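You operate a simulated robot arm through the tools that you are given. There is no shell and no other tool.

Carry out the task below with a simulated robot arm. There is one attempt and no reset: what you move stays moved.

## Task
Slide the red panel into track two and pin the stop block at hole 3.
Fine: shut track latch two over the panel; use the black pin. Where these are worked on the way, their far stop is far enough and under half their travel is too little: track latch two.

The check looks at the end state, three seconds after you hand in, the way a careful person would. Anything else that was tipped, shoved, dropped, spilled or broken makes it a failure.

## Robot
A 7-joint arm with a two-finger parallel gripper, fixed in place. Base frame: the origin is on the floor under the middle of its stand, x ahead of it, y to its left, z up; the work surface is at about z = 840. Lengths are in mm, angles in rad, forces in N, time in s.
With the tool pointing down near the work surface it reaches from about 220 to 720 mm from the base axis. Its first joint turns from -2.007 to 2.007 rad. Payload 3.91 kg.
The TCP is the grasp point between the finger pads, 30 mm short of the fingertips. In the tool frame z runs along the fingers and y along their closing line. Largest opening 110 mm; finger width 20, thickness 10; the body of the gripper, 48 by 112 mm, starts 55 mm behind the TCP.
Orientation is that of the tool frame in the base frame, as a unit quaternion [x, y, z, w]. With the fingers straight down and closing along the base's y, the tool's x points along the base's -x, its y along +y and its z along -z.

## Interface
- The arm moves only by the tool drive_tool. Its argument "series" is text: rows parted by semicolons, each of 7 numbers parted by spaces: the shift along the tool's x, y, z in units of 20 mm (1.0 is 20 mm), then the turn, a rotation vector about the tool's x, y, z in units of 6 degrees (1.0 is 6 degrees), then the finger opening in mm, from 0 to 110. In form: x y z ax ay az claw; .... A call has 1 to 20 rows; each row shifts and turns the commanded pose from where the row before left it, along the tool's axes as they then stand. A call with a number of a shift or a turn outside -1 to 1 is refused whole. Each row takes 0.2 s and may step no farther than 50 mm and 0.15 rad from the row before; otherwise, or with a gripper value out of range, the whole call is refused. Where a pose cannot be reached the arm comes as near as it can. A force on the tool above 40 N (or 10 N above the force at the start of the call, whichever is more), or a blocked arm, ends the call early, and 0.2 s more pass. Each finger travels about 108 mm/s and halts on what it meets, pressing with about 44 N; the grip force reading is that of the motor and also rises with nothing between the fingers. The clock runs only during rows and for 0.2 s after the last one: add rows that do not move to give the fingers time. The reply holds the time, the measured pose of the TCP, the force on the tool along the base axes, the opening and the grip force, in the units named above and with some noise, with the torque about the TCP (base axes, N m) and any sound that the robot's microphone picked up, and new pictures: "views" is both (left out), scene, wrist or none.
- Cameras (640 x 400 px; columns grow to the right, rows downward): "scene" is fixed at [215.9, 497.5, 1715.9]; the picture's right is [-0.96, -0.26, 0.00], its down [-0.12, 0.44, -0.89] and it looks along [0.23, -0.86, -0.46] (base axes); focal length 347 px, centre (320, 200). "wrist" rides on the gripper at [72, 17, -103] in the tool frame; the picture's right is [-0.23, 0.97, 0.00], its down [-0.76, -0.18, -0.62] and it looks along [-0.61, -0.14, 0.78] (tool axes); focal length 222 px, centre (320, 200).
- lift_body(by): slides the trunk up (or, below 0, down) by that many mm; the arm rides with it, the base frame stays. It gives what a move gives, with no picture.
- measure_at(camera, pixels): there is no depth. For up to 12 entries [column, row, z] of the newest picture of that camera ("zoom" is the newest enlarged one), the place [x, y] in the base frame at which the ray of that pixel passes the height z, good to about 3 mm. It takes no simulated time.
- inspect(camera, box): a new picture of the part [left, top, right, bottom] of that camera's present view, enlarged. It takes no simulated time.
- close_job(): hands the job in; it is judged then, once.

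Leave the gripper open and the arm clear of the work at the hand-in unless told otherwise.

The tools are called as name(argument=value, ...) on one line, values as JSON. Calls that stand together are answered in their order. drive_tool: Moves the arm, as the interface text tells. Its arguments: {"type":"object","properties":{"series":{"type":"string"},"views":{"type":"string","enum":["both","scene","wrist","none"]}},"required":["series"]} The other tools are called the same way: lift_body (by) moves the trunk up or down; measure_at (camera, pixels) gives the place at which the rays of pixels pass given heights; inspect (camera, box) takes an enlarged picture of a part of a camera's view; close_job () hands the job in.

At the start:

```text
time_s: 0.0
ee_pos: [372.4, -320.2, 1532.6]
ee_rot: [0.0, 1.0, -0.001, 0.0]
wrist_force: [-0.1, -0.8, -0.7]
ft_torque: [-0.01, 0.01, 0.01]
gripper_width: 109.7
grasp_force: 0.1
trunk travel left (down, up): [-925.0, 65.0]
```

scene: 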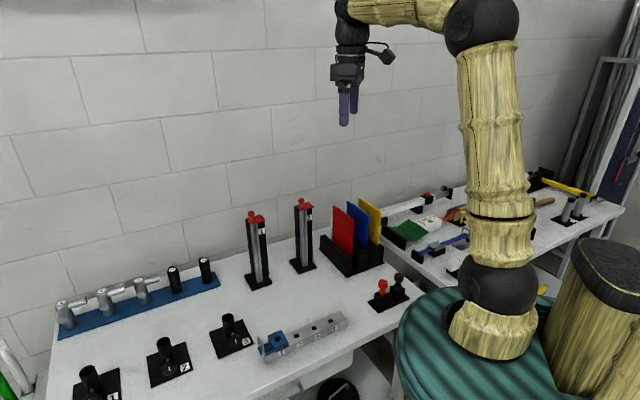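
wrist: 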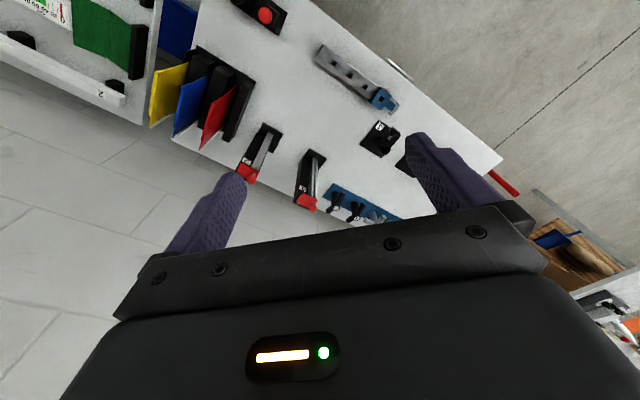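

I see two tall tracks with red latches on top near (257,250) and (303,235), a rack with red, blue and yellow panels near (352,240), a rail with a blue stop block near (300,335), and red and black pins near (388,292). I'll enlarge these parts first.

inspect(camera="scene", box=[230, 180, 400, 290])

inspect(camera="scene", box=[240, 270, 420, 380])

inspect(camera="wrist", box=[140, 0, 440, 230])

```text
3.64 times, centred on (315, 235) of scene
```

zoom: 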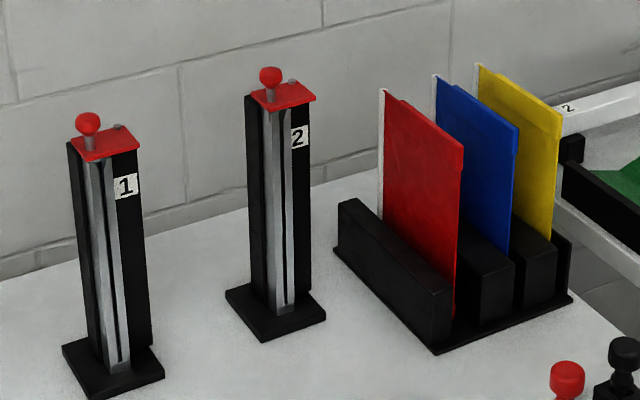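

```text
3.56 times, centred on (330, 325) of scene
```

zoom: 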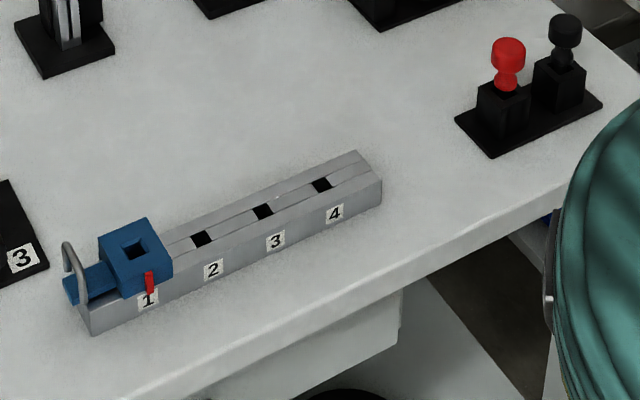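

```text
1.74 times, centred on (290, 115) of wrist
```

zoom: 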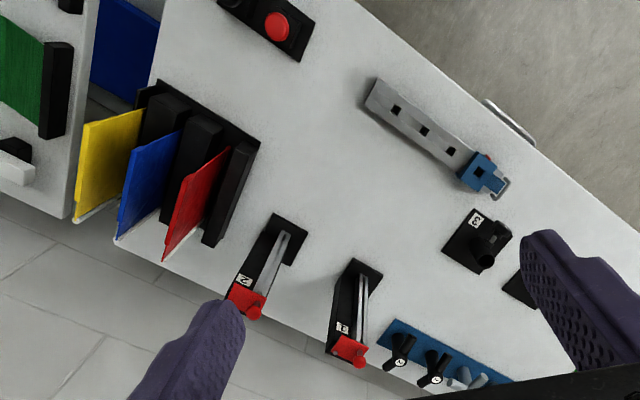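

Now I'll measure key places: the tracks' bases and tops, the panel, the rail, the block and the pins. I'll use the scene view at estimated heights.

measure_at(camera="scene", pixels=[[258, 281, 840], [303, 266, 840], [352, 270, 840], [388, 298, 840], [384, 287, 900], [399, 278, 900], [280, 337, 900], [267, 356, 840], [345, 320, 840], [303, 330, 880], [320, 325, 880], [330, 321, 880]])

inspect(camera="scene", box=[240, 310, 360, 370])

inspect(camera="scene", box=[280, 190, 330, 280])

inspect(camera="scene", box=[320, 190, 400, 280])

inspect(camera="scene", box=[360, 260, 420, 320])

```text
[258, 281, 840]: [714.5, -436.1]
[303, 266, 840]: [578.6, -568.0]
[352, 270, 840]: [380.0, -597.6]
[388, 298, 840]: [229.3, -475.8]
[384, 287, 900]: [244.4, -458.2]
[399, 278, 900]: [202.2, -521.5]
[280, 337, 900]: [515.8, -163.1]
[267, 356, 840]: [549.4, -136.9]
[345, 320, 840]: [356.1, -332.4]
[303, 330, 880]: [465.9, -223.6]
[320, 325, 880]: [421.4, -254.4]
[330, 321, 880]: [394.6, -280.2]
```

```text
5.33 times, centred on (300, 340) of scene
```

zoom: 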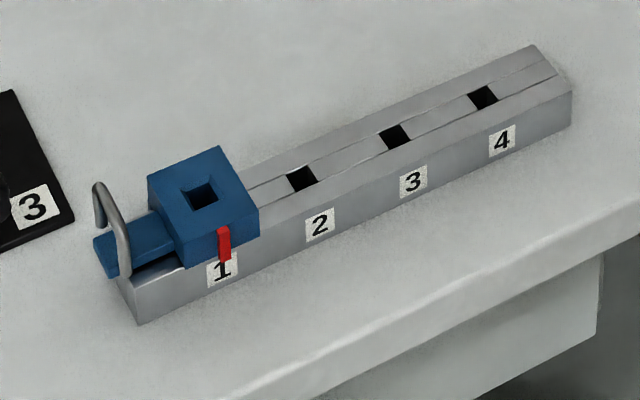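

```text
4.44 times, centred on (305, 235) of scene
```

zoom: 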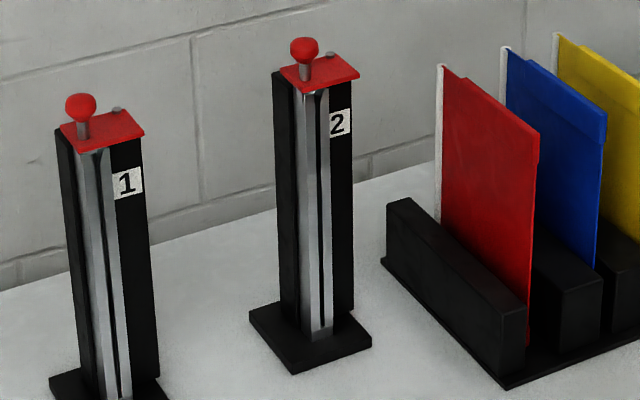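

```text
4.44 times, centred on (360, 235) of scene
```

zoom: 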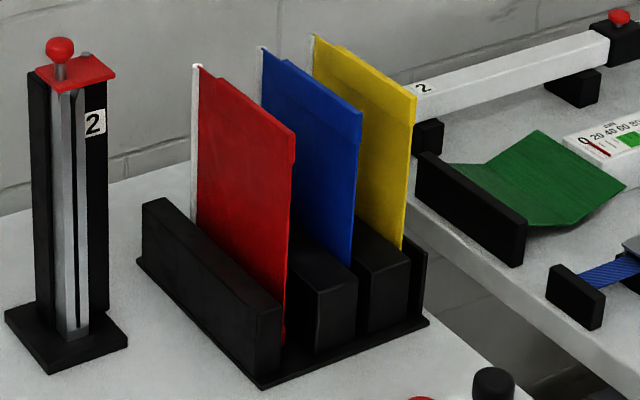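

```text
6.67 times, centred on (390, 290) of scene
```

zoom: 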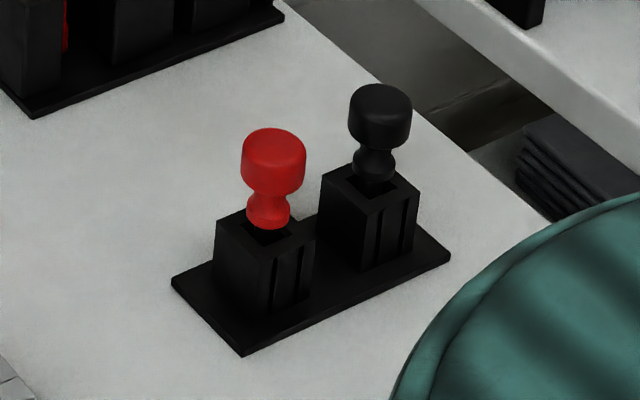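

The tracks have a front groove facing the camera side and red swivel latches on top. The panels have a white bead on their far edge. I'll look closer at track 2 and the panel in the wrist view to triangulate heights.

inspect(camera="wrist", box=[215, 110, 315, 195])

inspect(camera="wrist", box=[140, 40, 260, 160])

inspect(camera="wrist", box=[310, 30, 430, 130])

inspect(camera="scene", box=[285, 190, 325, 220])

```text
4.71 times, centred on (265, 152) of wrist
```

zoom: 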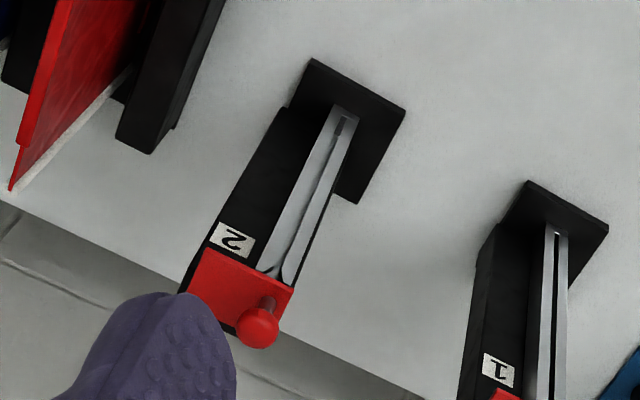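

```text
3.33 times, centred on (200, 100) of wrist
```

zoom: 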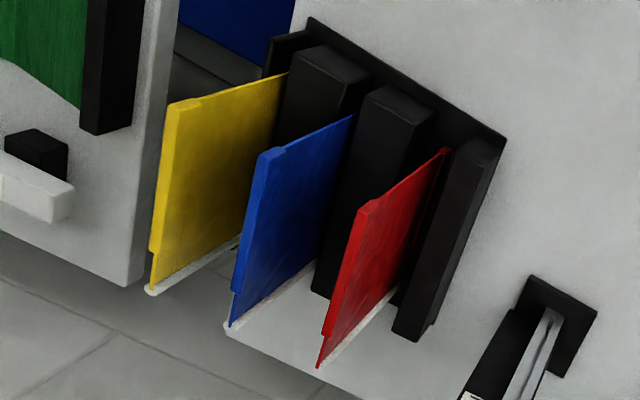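

```text
4.00 times, centred on (370, 80) of wrist
```

zoom: 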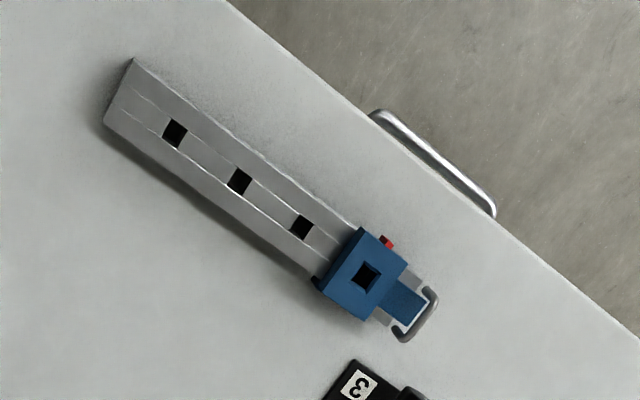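

```text
13.33 times, centred on (305, 205) of scene
```

zoom: 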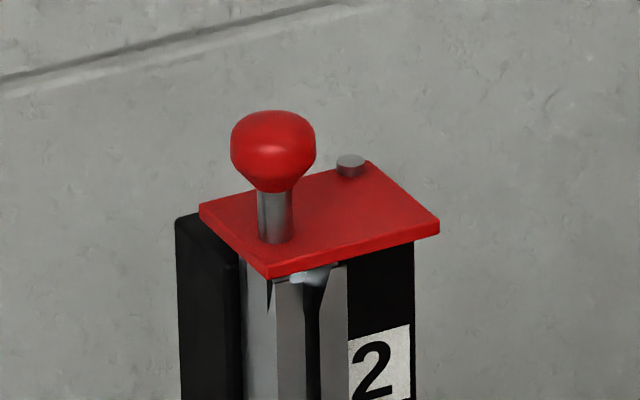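

I'll measure the latch's plate corners, pivot screw and knob in this zoom at trial heights.

measure_at(camera="zoom", pixels=[[349, 170, 1100], [349, 170, 1140], [275, 240, 1100], [275, 240, 1140], [200, 208, 1100], [268, 270, 1100], [440, 222, 1100], [369, 163, 1100], [273, 150, 1140], [273, 150, 1180], [320, 275, 1100], [320, 275, 1140]])

measure_at(camera="wrist", pixels=[[240.6, 162.7, 1100], [240.6, 162.7, 1140], [259.0, 171.0, 1100], [259.0, 171.0, 1140], [251.8, 179.5, 1140], [251.8, 179.5, 1180], [270.3, 134.0, 840], [282.6, 132.0, 840], [266, 121.0, 840], [287, 132, 840], [328, 155, 840], [304, 148, 840]])

```text
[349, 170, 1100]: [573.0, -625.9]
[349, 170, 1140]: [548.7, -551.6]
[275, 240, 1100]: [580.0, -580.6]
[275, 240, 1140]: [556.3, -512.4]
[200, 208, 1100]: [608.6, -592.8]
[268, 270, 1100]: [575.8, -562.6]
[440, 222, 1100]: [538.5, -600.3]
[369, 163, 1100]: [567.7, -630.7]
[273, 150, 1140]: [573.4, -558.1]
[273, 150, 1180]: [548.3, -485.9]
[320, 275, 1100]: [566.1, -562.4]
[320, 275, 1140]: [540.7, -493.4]
```

```text
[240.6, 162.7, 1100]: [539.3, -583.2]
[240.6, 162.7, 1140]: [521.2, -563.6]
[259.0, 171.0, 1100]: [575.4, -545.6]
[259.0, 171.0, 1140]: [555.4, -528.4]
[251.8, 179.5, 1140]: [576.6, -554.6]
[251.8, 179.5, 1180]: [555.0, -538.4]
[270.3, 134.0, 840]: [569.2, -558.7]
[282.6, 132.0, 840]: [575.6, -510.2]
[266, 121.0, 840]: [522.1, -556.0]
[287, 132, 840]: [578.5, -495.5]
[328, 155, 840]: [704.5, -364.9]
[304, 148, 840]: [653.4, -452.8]
```

The latch 2 plate sits at about z = 1113 around (565,-574), and the groove faces the robot base. Next I'll triangulate the red panel's top corners, the rack, the block and the pins in both views.

measure_at(camera="scene", pixels=[[332.5, 205, 1050], [332.5, 205, 1100], [353.9, 219.7, 1050], [353.9, 219.7, 1100], [352.5, 268, 860], [352.5, 268, 900], [381, 276, 900], [381, 276, 930], [399, 277, 900], [399, 277, 930], [278, 338, 890], [278, 338, 920]])

measure_at(camera="wrist", pixels=[[199.4, 149.8, 1050], [199.4, 149.8, 1100], [212, 102.4, 1050], [212, 102.4, 1100], [238, 85, 860], [238, 85, 900], [265, 15, 900], [265, 15, 930], [381.5, 99, 890], [381.5, 99, 920], [350, 75.5, 880], [334, 63, 880]])

```text
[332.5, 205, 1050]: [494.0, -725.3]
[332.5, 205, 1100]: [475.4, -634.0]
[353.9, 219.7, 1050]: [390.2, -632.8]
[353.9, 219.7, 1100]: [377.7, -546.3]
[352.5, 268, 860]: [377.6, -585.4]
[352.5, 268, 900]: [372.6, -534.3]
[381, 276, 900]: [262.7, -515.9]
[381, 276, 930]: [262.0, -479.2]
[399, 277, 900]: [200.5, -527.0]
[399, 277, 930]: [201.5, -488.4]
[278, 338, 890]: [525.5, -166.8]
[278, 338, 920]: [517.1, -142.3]
```

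```text
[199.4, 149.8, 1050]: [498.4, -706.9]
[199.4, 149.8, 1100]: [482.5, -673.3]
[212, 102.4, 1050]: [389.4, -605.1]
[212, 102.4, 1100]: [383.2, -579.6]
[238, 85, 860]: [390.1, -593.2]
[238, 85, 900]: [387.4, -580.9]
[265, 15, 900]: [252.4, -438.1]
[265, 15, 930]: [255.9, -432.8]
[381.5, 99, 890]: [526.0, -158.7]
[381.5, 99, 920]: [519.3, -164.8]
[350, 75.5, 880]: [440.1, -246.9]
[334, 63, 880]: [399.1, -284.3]
```

The red panel's top edge runs from about (490,-696) to (385,-594) at z≈1068, so it is parallel to track 2's slot at -45°. I'll turn the tool by 45° so the fingers close across that plane, lower it, and move out for a closer look at latch 2.

drive_tool(series="0 0 1 0 0 1 110;0 0 1 0 0 1 110;0 0 1 0 0 1 110;0 0 1 0 0 1 110;0 0 1 0 0 1 110;0 0 1 0 0 1 110;0 0 1 0 0 1 110;0 0 1 0 0 0.5 110;-1 -0.5 1 0 0 0 110;-1 -0.5 0 0 0 0 110;-1 -0.5 0 0 0 0 110;-0.5 -0.3 0 0 0 0 110;0 0 0 0 0 0 110", views="both")

```text
time_s: 2.8
ee_pos: [395.3, -396.8, 1354.7]
ee_rot: [0.384, 0.923, 0.0, 0.0]
wrist_force: [-0.6, 0.0, 0.6]
ft_torque: [0.02, 0.02, 0.01]
gripper_width: 110.0
grasp_force: 0.0
trunk travel left (down, up): [-925.0, 65.0]
```

scene: 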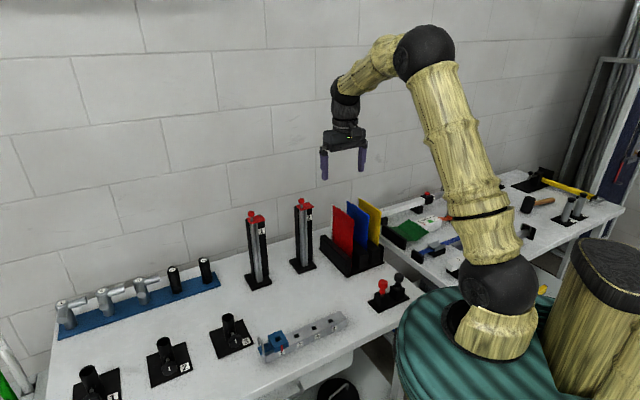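
wrist: 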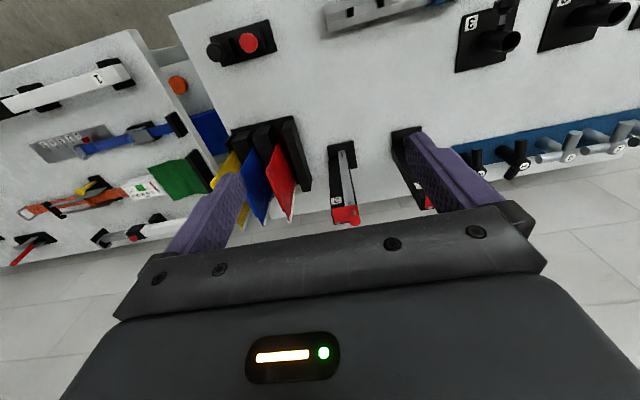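

Latch 2 shows at about (345,213) in the wrist view. I'll enlarge it.

inspect(camera="wrist", box=[320, 130, 380, 230])

inspect(camera="wrist", box=[325, 190, 370, 225])

inspect(camera="wrist", box=[220, 110, 330, 230])

```text
4.00 times, centred on (350, 180) of wrist
```

zoom: 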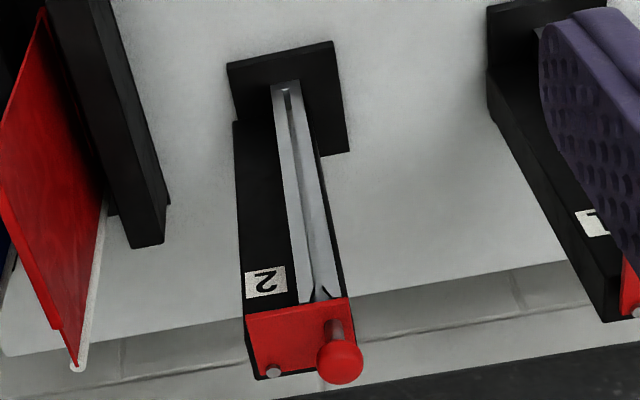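

```text
11.43 times, centred on (348, 208) of wrist
```

zoom: 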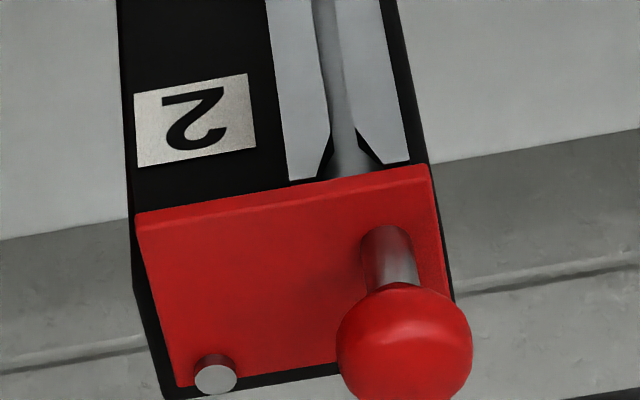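

```text
3.33 times, centred on (275, 170) of wrist
```

zoom: 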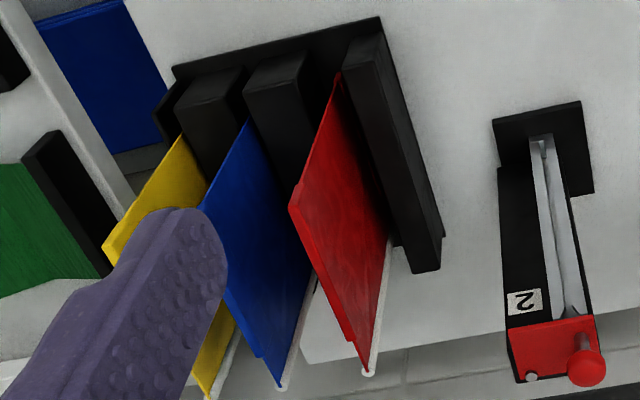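

The latch covers a funnelled groove. Its pivot is at the rear corner and the knob is on the other side. I'll measure the knob, pivot, groove and panel from this new wrist view.

measure_at(camera="wrist", pixels=[[355.35, 220.95, 1130], [355.35, 220.95, 1160], [338.9, 223.4, 1113], [354.3, 213.5, 1113], [331.9, 209.4, 1113], [357.3, 205.6, 1113], [350.0, 205.0, 1105], [351, 203.5, 1100], [352, 152, 850], [290.0, 220.5, 1066], [281.3, 173.5, 1070], [341, 170, 900]])

inspect(camera="wrist", box=[255, 120, 315, 230])

```text
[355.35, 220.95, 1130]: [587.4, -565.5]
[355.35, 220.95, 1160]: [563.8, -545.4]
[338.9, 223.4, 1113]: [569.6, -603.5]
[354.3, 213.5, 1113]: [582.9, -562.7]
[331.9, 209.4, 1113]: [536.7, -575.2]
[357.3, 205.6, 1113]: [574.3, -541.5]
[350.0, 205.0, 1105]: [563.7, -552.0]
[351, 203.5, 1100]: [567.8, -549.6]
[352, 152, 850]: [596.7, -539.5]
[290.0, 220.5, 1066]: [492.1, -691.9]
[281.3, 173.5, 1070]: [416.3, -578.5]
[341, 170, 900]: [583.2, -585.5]
```

```text
3.64 times, centred on (285, 175) of wrist
```

zoom: 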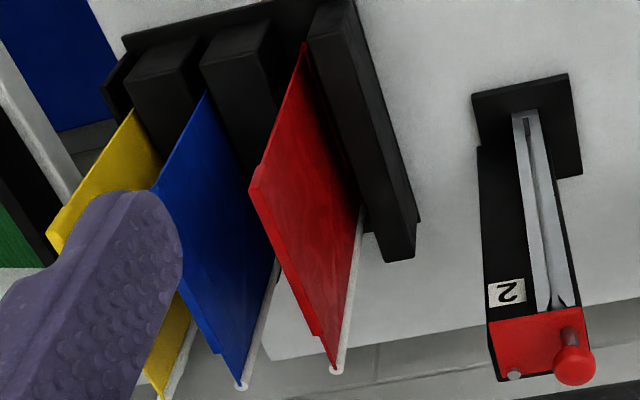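

The knob head is at about (577,-559,1141), roughly 800 mm out, so I'll reach it with the tool tilted outward 42°. I'll tilt first, then move to a stand-off 80 mm short of the knob.

drive_tool(series="0 0 0 0 -1 0 90;0 0 0 0 -1 0 90;0 0 0 0 -1 0 90;0 0 0 0 -1 0 90;0 0 0 0 -1 0 90;0 0 0 0 -1 0 90;0 0 0 0 -1 0 90;-0.17 0.06 1 0 0 0 90;-0.17 0.06 1 0 0 0 90;-0.17 0.06 1 0 0 0 90;-0.17 0.06 1 0 0 0 90;-0.17 0.06 1 0 0 0 90;-0.17 0.06 1 0 0 0 90;-0.17 0.06 1 0 0 0 90;-0.17 0.06 1 0 0 0 90;0 0 0 0 0 0 90", views="both")

```text
time_s: 6.2
ee_pos: [490.9, -479.0, 1251.7]
ee_rot: [0.357, 0.862, -0.138, 0.332]
wrist_force: [0.8, 0.7, 0.3]
ft_torque: [0.01, 0.04, 0.03]
gripper_width: 90.0
grasp_force: 0.0
trunk travel left (down, up): [-925.0, 65.0]
```

scene: 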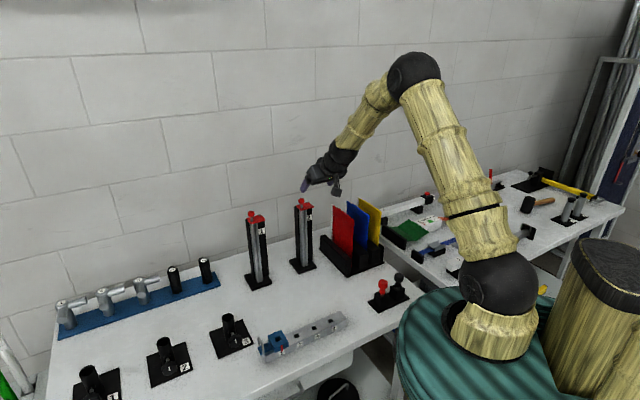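
wrist: 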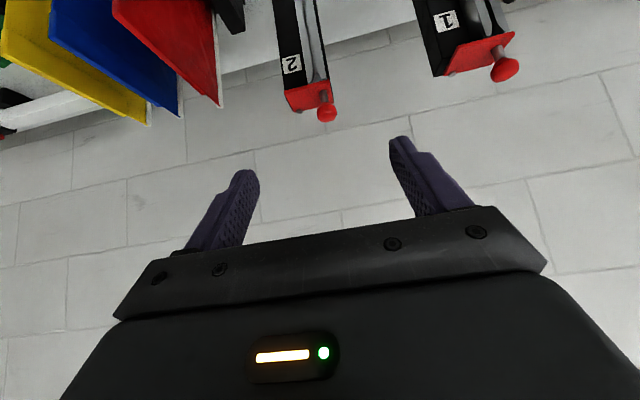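

Now I'll measure the knob (327,113), latch plate and panel from this closer view.

inspect(camera="wrist", box=[270, 40, 350, 130])

measure_at(camera="wrist", pixels=[[327, 113, 1130], [327, 113, 1140], [327, 113, 1150], [220, 104, 1066], [147, 123, 1066]])

```text
4.44 times, centred on (310, 85) of wrist
```

zoom: 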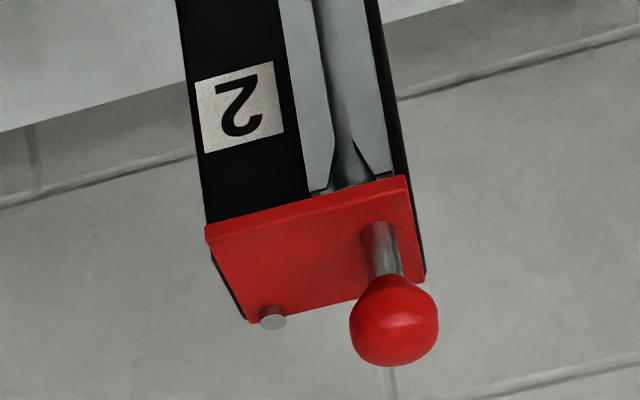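

```text
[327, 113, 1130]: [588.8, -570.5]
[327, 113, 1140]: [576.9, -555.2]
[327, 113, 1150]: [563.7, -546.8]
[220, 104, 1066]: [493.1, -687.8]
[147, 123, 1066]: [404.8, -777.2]
```

measure_at(camera="zoom", pixels=[[394, 320, 1140], [272, 312, 1113], [205, 226, 1113], [404, 176, 1113], [424, 283, 1113], [246, 322, 1113], [378, 228, 1113], [345, 190, 1105]])

```text
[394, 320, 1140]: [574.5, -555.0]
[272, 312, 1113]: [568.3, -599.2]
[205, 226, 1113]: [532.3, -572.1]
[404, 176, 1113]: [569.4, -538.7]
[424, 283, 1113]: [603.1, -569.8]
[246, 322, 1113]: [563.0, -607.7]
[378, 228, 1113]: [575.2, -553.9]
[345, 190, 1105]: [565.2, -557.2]
```

The readings agree: knob at (575,-556.5,1140), pivot at (567.5,-600.5). I'll narrow the fingers to 60 mm and advance 100 mm along the tool axis so they straddle the knob, then check.

drive_tool(series="-0.07 0.034 1 0 0 0 60;-0.07 0.034 1 0 0 0 60;-0.07 0.034 1 0 0 0 60;-0.07 0.034 1 0 0 0 60;-0.07 0.034 1 0 0 0 60;0 0 0 0 0 0 60", views="both")

inspect(camera="wrist", box=[220, 80, 420, 230])

```text
time_s: 7.6
ee_pos: [546.3, -527.7, 1182.5]
ee_rot: [0.357, 0.863, -0.137, 0.332]
wrist_force: [-0.9, -0.4, -0.2]
ft_torque: [0.01, 0.04, 0.03]
gripper_width: 60.1
grasp_force: 0.0
trunk travel left (down, up): [-925.0, 65.0]
```

scene: 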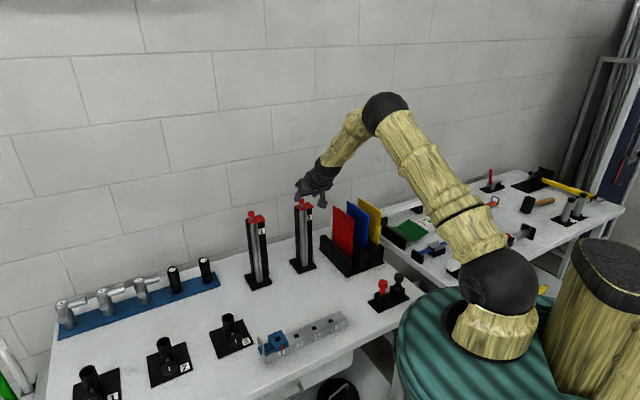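
wrist: 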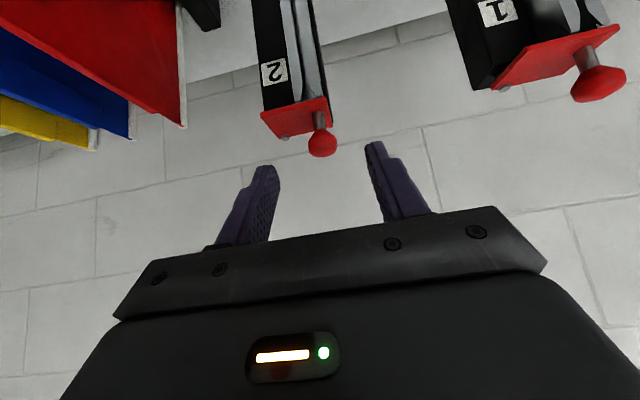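

```text
2.67 times, centred on (320, 155) of wrist
```

zoom: 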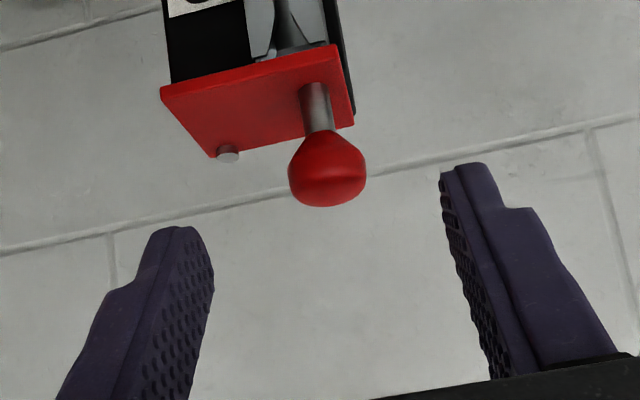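

The knob is centred between the fingers. I'll advance another 40 mm, then close gently onto it.

drive_tool(series="-0.04 0 1 0 0 0 60;-0.04 0 1 0 0 0 60;0 0 0 0 0 0 60", views="both")

inspect(camera="wrist", box=[220, 80, 420, 230])

inspect(camera="scene", box=[270, 160, 350, 230])

```text
time_s: 8.4
ee_pos: [564.5, -545.5, 1155.1]
ee_rot: [0.357, 0.863, -0.137, 0.332]
wrist_force: [0.4, -0.4, 0.9]
ft_torque: [-0.01, 0.0, -0.02]
gripper_width: 60.1
grasp_force: 0.0
trunk travel left (down, up): [-925.0, 65.0]
```

scene: 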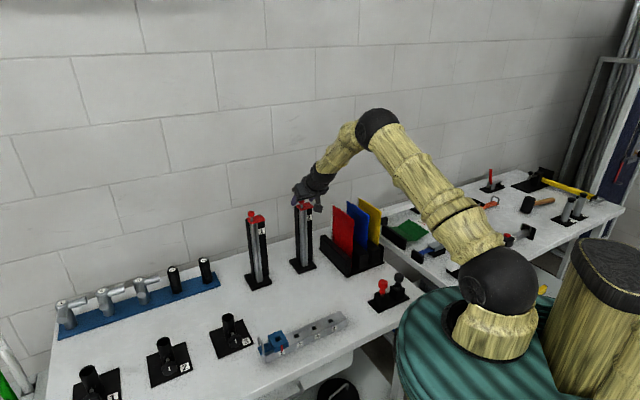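
wrist: 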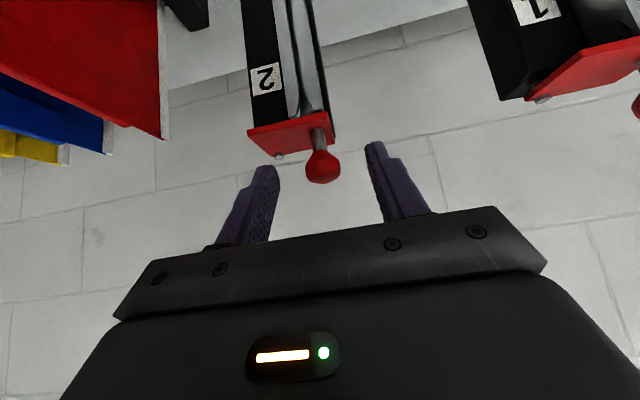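

```text
2.67 times, centred on (320, 155) of wrist
```

zoom: 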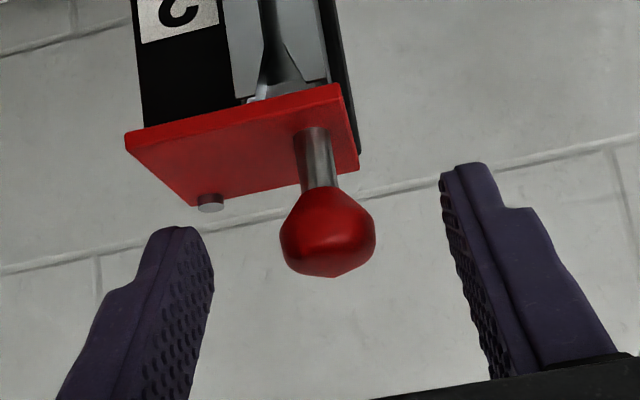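

```text
5.71 times, centred on (310, 195) of scene
```

zoom: 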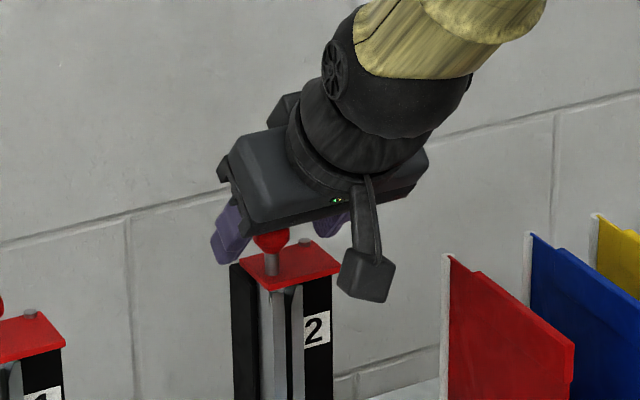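

The knob is between the fingers and slightly past the TCP. I'll go 5 mm deeper and close on it.

drive_tool(series="0 0 0.25 0 0 0 60;0 0 0 0 0 0 40;0 0 0 0 0 0 30;0 0 0 0 0 0 20;0 0 0 0 0 0 20", views="both")

inspect(camera="wrist", box=[220, 80, 420, 230])

```text
time_s: 9.6
ee_pos: [569.5, -547.5, 1150.9]
ee_rot: [0.357, 0.863, -0.137, 0.331]
wrist_force: [3.1, 4.5, 0.1]
ft_torque: [0.06, -0.09, 0.16]
gripper_width: 23.1
grasp_force: 45.0
trunk travel left (down, up): [-925.0, 65.0]
```

scene: 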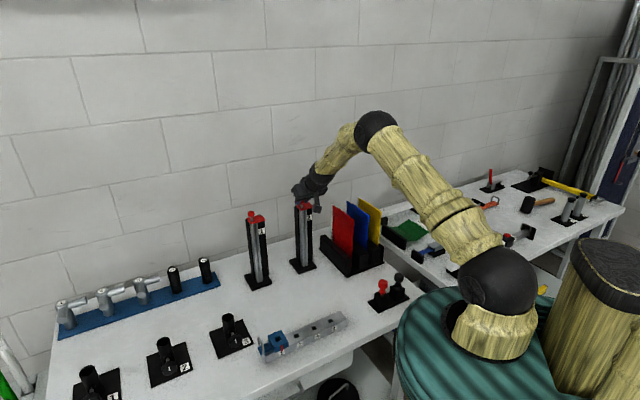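
wrist: 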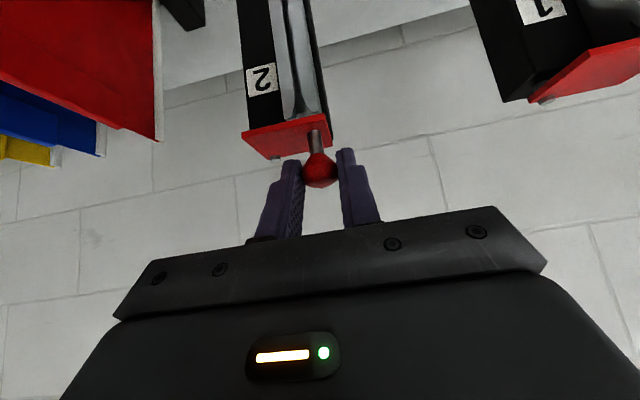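

```text
2.67 times, centred on (320, 155) of wrist
```

zoom: 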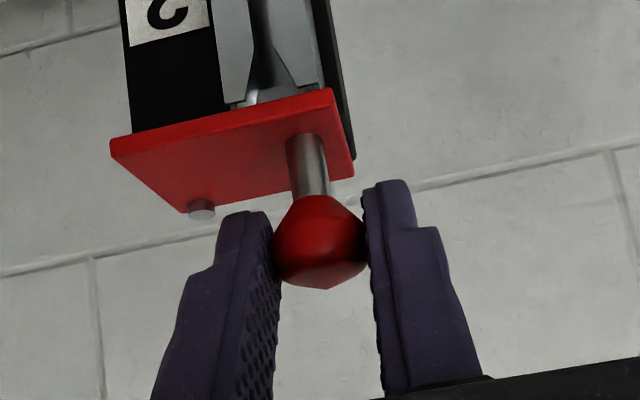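

The knob is held (opening 23 mm). I'll try the latch a few millimetres in the counter-clockwise sense, toward the robot and to the panel side, and watch the force.

drive_tool(series="0.09 -0.0875 -0.082 0 0 0 20;0.09 -0.0875 -0.082 0 0 0 20;0 0 0 0 0 0 20", views="wrist")

inspect(camera="wrist", box=[220, 80, 420, 230])

```text
time_s: 10.4
ee_pos: [568.4, -548.4, 1151.8]
ee_rot: [0.356, 0.863, -0.138, 0.332]
wrist_force: [28.4, -3.9, 2.1]
ft_torque: [-0.42, -0.81, 0.38]
gripper_width: 22.9
grasp_force: 45.8
trunk travel left (down, up): [-925.0, 65.0]
```

wrist: 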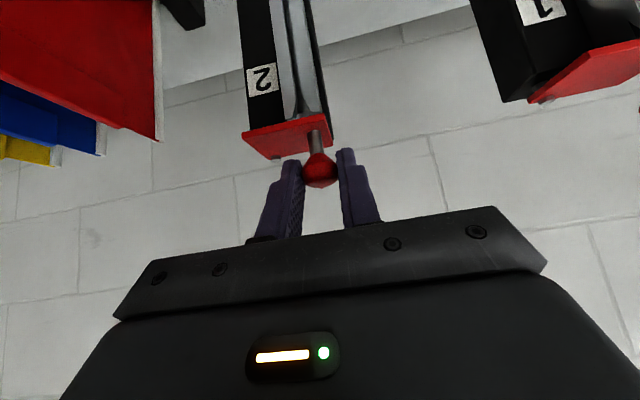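

```text
2.67 times, centred on (320, 155) of wrist
```

zoom: 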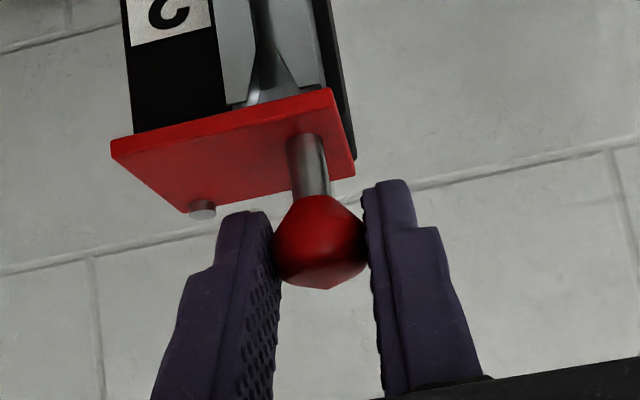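

Force rose to 28 N with no motion, so that way is the closed stop. I'll undo it and turn the latch the other way, clockwise and outward, in small arc steps.

drive_tool(series="-0.09 0.0875 0.082 0 0 0 20;-0.09 0.0875 0.082 0 0 0 20;-0.185 0.1525 0.168 0 0 0 20;-0.1975 0.119 0.179 0 0 0 20;0 0 0 0 0 0 20", views="wrist")

inspect(camera="wrist", box=[220, 80, 420, 230])

```text
time_s: 11.6
ee_pos: [575.9, -551.4, 1151.9]
ee_rot: [0.358, 0.862, -0.137, 0.331]
wrist_force: [-3.8, 12.0, 3.2]
ft_torque: [0.54, 0.45, -0.29]
gripper_width: 22.9
grasp_force: 45.0
trunk travel left (down, up): [-925.0, 65.0]
```

wrist: 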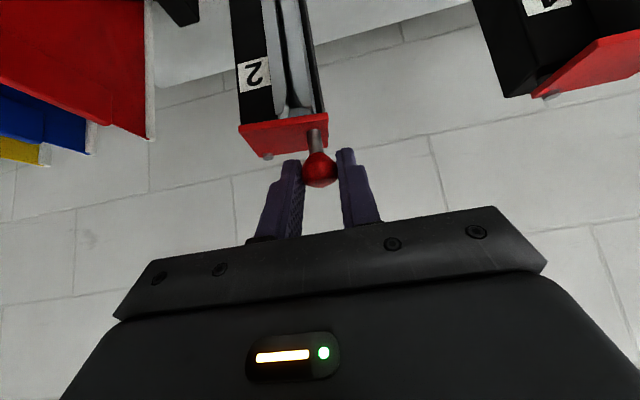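

```text
2.67 times, centred on (320, 155) of wrist
```

zoom: 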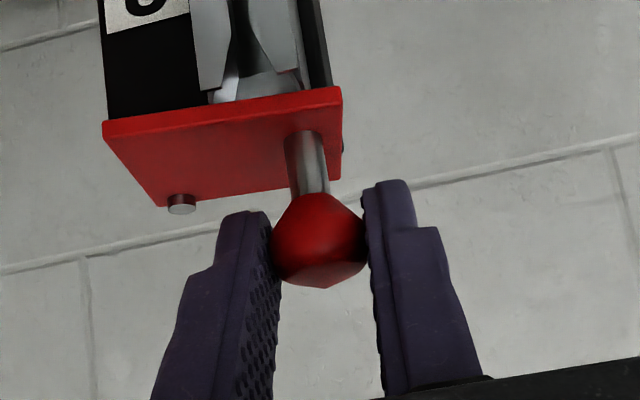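

The latch is turning and the groove is starting to show. I'll continue along the arc.

drive_tool(series="-0.207 0.083 0.1875 0 0 0 20;-0.2134 0.046 0.193 0 0 0 20;-0.216 0.008 0.1956 0 0 0 20;-0.215 -0.03 0.1946 0 0 0 20;0 0 0 0 0 0 20", views="wrist")

inspect(camera="wrist", box=[220, 80, 420, 230])

```text
time_s: 12.8
ee_pos: [597.8, -566.8, 1151.4]
ee_rot: [0.357, 0.862, -0.139, 0.332]
wrist_force: [-8.4, 6.7, -3.0]
ft_torque: [0.13, 0.23, -0.39]
gripper_width: 23.0
grasp_force: 44.8
trunk travel left (down, up): [-925.0, 65.0]
```

wrist: 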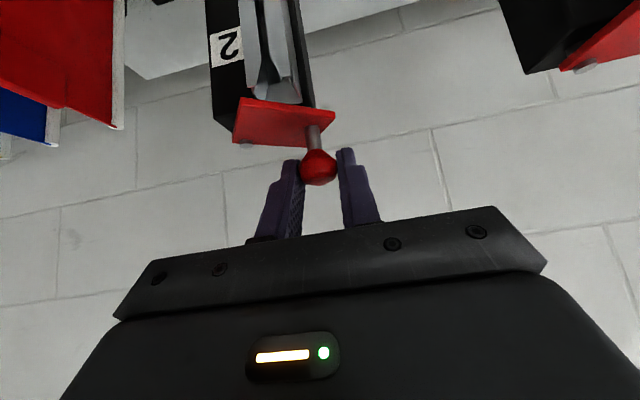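

```text
2.67 times, centred on (320, 155) of wrist
```

zoom: 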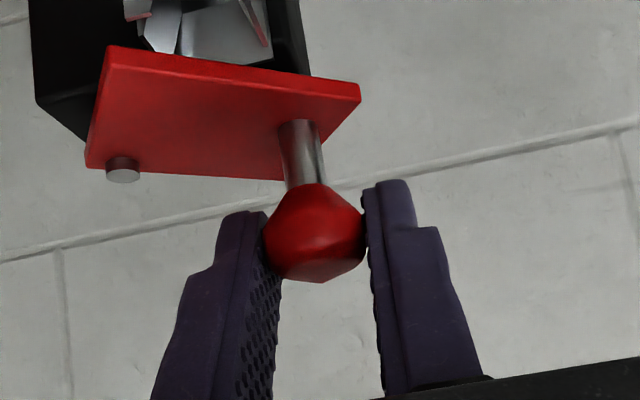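

The plate has turned about 40°. I'll keep following the arc.

drive_tool(series="-0.2104 -0.068 0.1906 0 0 0 20;-0.202 -0.104 0.183 0 0 0 20;-0.19 -0.139 0.172 0 0 0 20;-0.175 -0.171 0.158 0 0 0 20;0 0 0 0 0 0 20", views="wrist")

inspect(camera="wrist", box=[200, 60, 420, 230])

```text
time_s: 14.0
ee_pos: [609.0, -588.1, 1152.0]
ee_rot: [0.356, 0.863, -0.138, 0.332]
wrist_force: [19.0, 14.4, -0.6]
ft_torque: [0.16, -0.2, -0.34]
gripper_width: 22.9
grasp_force: 44.9
trunk travel left (down, up): [-925.0, 65.0]
```

wrist: 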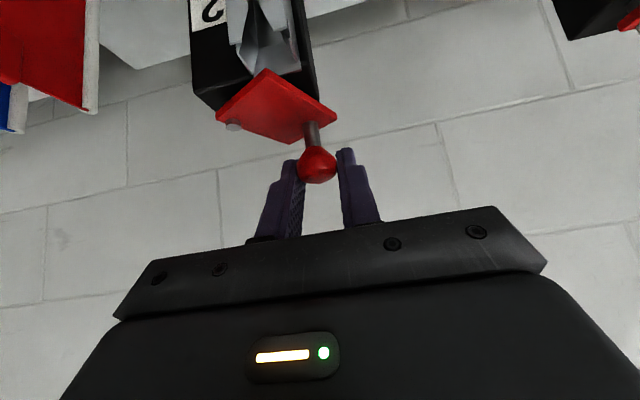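

```text
2.35 times, centred on (310, 145) of wrist
```

zoom: 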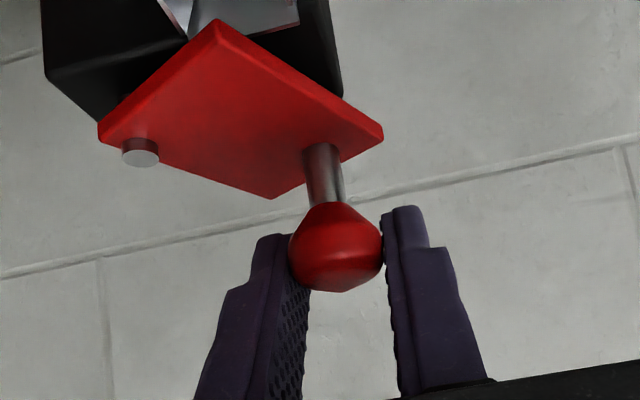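

It has turned about 76°, with some force building from the arc estimate. I'll add two more arc steps to find the far stop.

drive_tool(series="-0.16 -0.16 0.145 0 0 0 20;-0.15 -0.18 0.136 0 0 0 20;0 0 0 0 0 0 20", views="wrist")

inspect(camera="wrist", box=[200, 60, 420, 230])

```text
time_s: 14.8
ee_pos: [613.3, -597.0, 1151.6]
ee_rot: [0.355, 0.863, -0.137, 0.333]
wrist_force: [29.4, 8.6, 3.0]
ft_torque: [-0.02, -0.58, -0.33]
gripper_width: 22.9
grasp_force: 44.6
trunk travel left (down, up): [-925.0, 65.0]
```

wrist: 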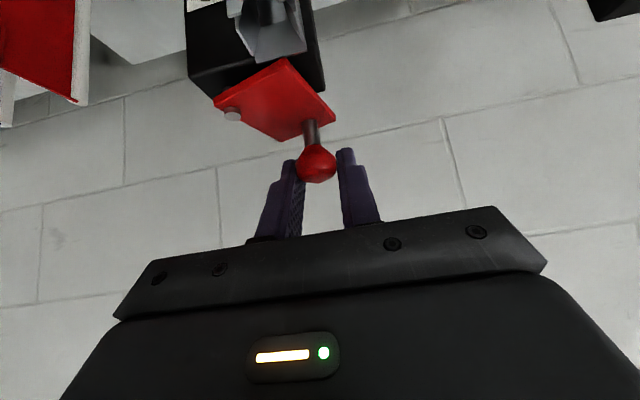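

```text
2.35 times, centred on (310, 145) of wrist
```

zoom: 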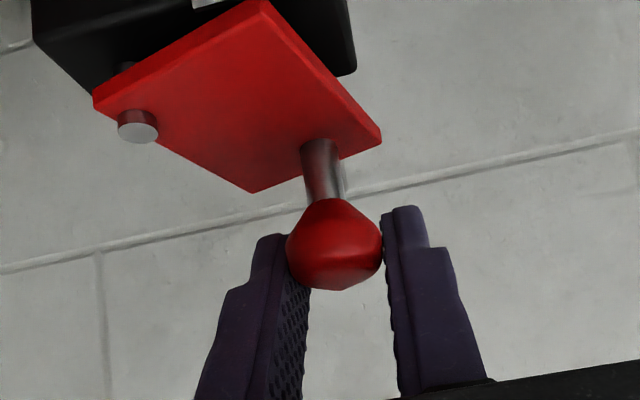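

I'll measure the plate's present corners to see how far it has turned.

measure_at(camera="zoom", pixels=[[265, 3, 1113], [95, 98, 1113], [253, 186, 1113], [381, 130, 1113], [138, 130, 1117], [335, 245, 1141], [320, 150, 1113]])

inspect(camera="scene", box=[280, 180, 330, 220])

```text
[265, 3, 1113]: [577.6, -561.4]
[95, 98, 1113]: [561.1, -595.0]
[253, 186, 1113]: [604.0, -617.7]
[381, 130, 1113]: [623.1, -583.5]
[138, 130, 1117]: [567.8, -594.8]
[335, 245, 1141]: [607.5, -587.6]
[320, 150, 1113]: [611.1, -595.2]
```

```text
10.00 times, centred on (305, 200) of scene
```

zoom: 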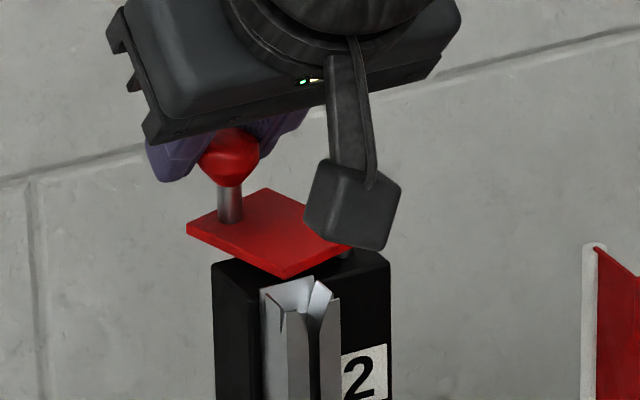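

measure_at(camera="zoom", pixels=[[187, 226, 1113], [267, 189, 1113], [283, 273, 1113], [350, 240, 1113], [229, 218, 1113], [229, 157, 1141], [290, 283, 1108], [330, 290, 1108], [315, 330, 1108], [288, 312, 1108], [340, 300, 1108]])

```text
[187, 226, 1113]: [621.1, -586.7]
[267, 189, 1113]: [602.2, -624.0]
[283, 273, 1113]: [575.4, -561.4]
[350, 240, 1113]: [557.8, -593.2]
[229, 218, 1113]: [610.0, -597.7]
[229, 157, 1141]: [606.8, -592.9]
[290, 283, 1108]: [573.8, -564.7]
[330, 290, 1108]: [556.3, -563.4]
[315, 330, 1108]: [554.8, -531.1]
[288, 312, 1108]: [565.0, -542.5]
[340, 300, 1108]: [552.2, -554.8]
```

The scene view shows the plate turned about 75° with the groove's funnel uncovered. The knob has slid toward the palm in my grip. I'll open the fingers and look at where the latch rests.

drive_tool(series="0 0 0 0 0 0 50;0 0 0 0 0 0 60;0 0 0 0 0 0 60", views="both")

inspect(camera="scene", box=[280, 180, 330, 220])

inspect(camera="wrist", box=[200, 60, 420, 230])

```text
time_s: 15.6
ee_pos: [605.3, -600.5, 1150.1]
ee_rot: [0.358, 0.863, -0.138, 0.33]
wrist_force: [-0.4, 0.1, 0.5]
ft_torque: [0.02, 0.03, 0.04]
gripper_width: 60.1
grasp_force: 0.1
trunk travel left (down, up): [-925.0, 65.0]
```

scene: 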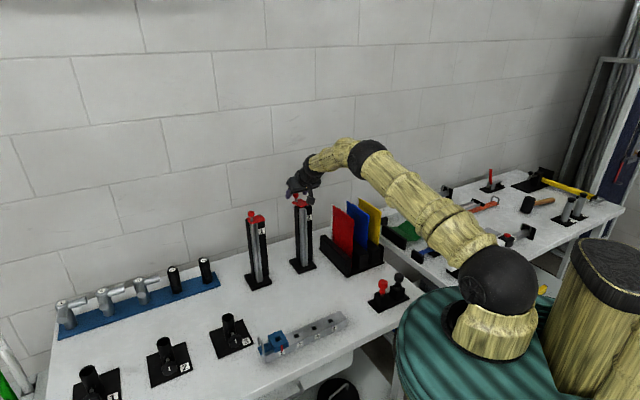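
wrist: 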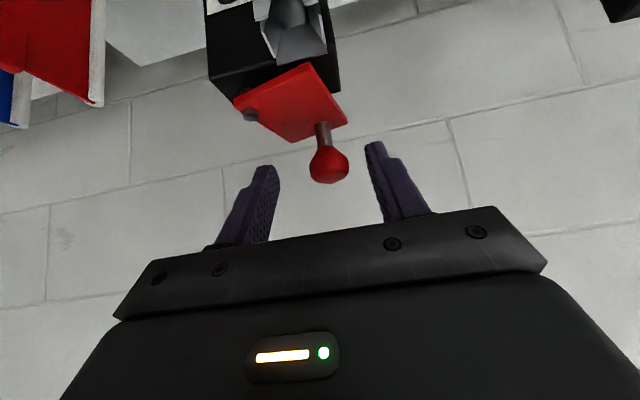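

```text
10.00 times, centred on (305, 200) of scene
```

zoom: 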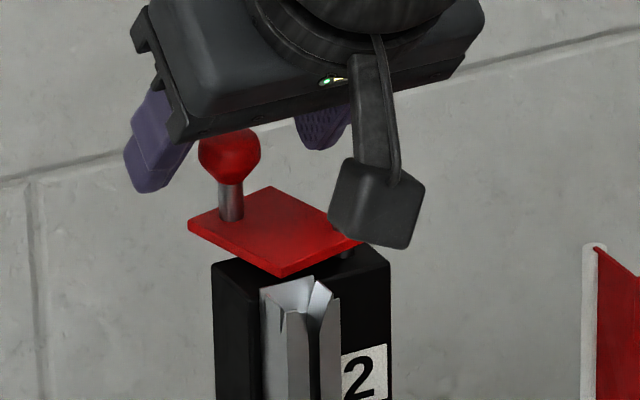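

```text
2.35 times, centred on (310, 145) of wrist
```

zoom: 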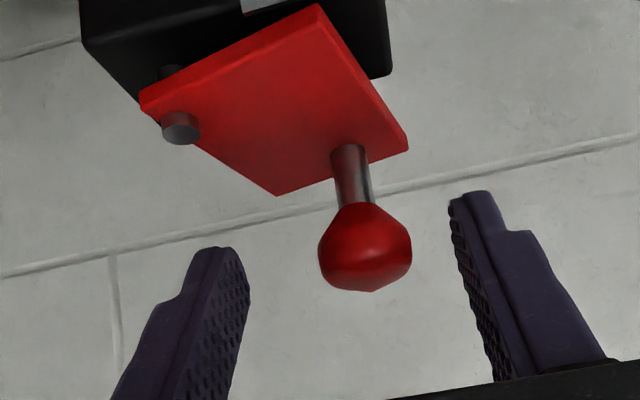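

The latch stayed where I left it, with the knob now about 6 mm off-centre. Closing again will nudge it further the same way: if it moves it wasn't at the far stop, and if force builds it is.

drive_tool(series="0 0 0 0 0 0 40;0 0 0 0 0 0 30;0 0 0 0 0 0 20;0 -0.1 0 0 0 0 20;0 0 0 0 0 0 20", views="both")

inspect(camera="scene", box=[280, 180, 330, 220])

```text
time_s: 16.8
ee_pos: [608.4, -599.0, 1151.3]
ee_rot: [0.357, 0.863, -0.137, 0.331]
wrist_force: [17.8, 8.0, 1.1]
ft_torque: [0.22, -0.31, -0.32]
gripper_width: 23.1
grasp_force: 45.1
trunk travel left (down, up): [-925.0, 65.0]
```

scene: 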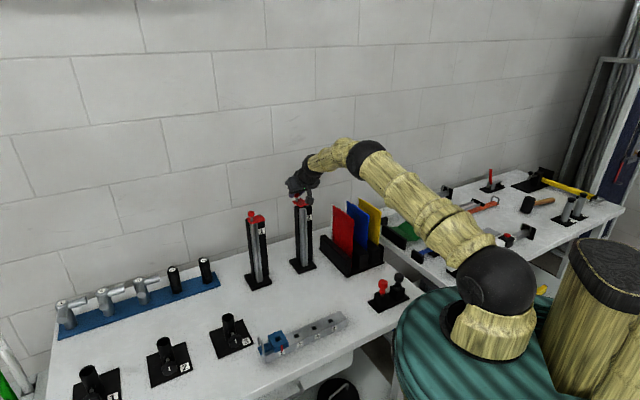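
wrist: 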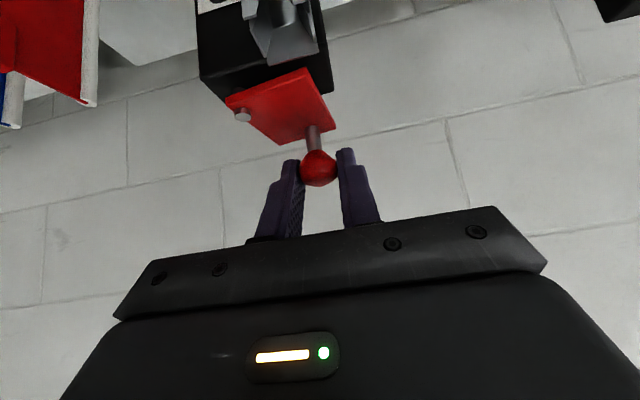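

```text
10.00 times, centred on (305, 200) of scene
```

zoom: 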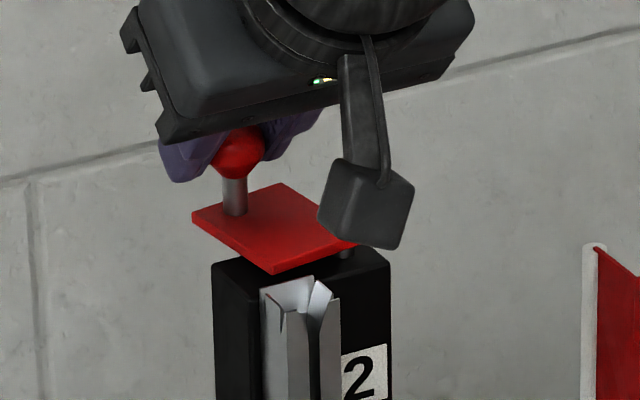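

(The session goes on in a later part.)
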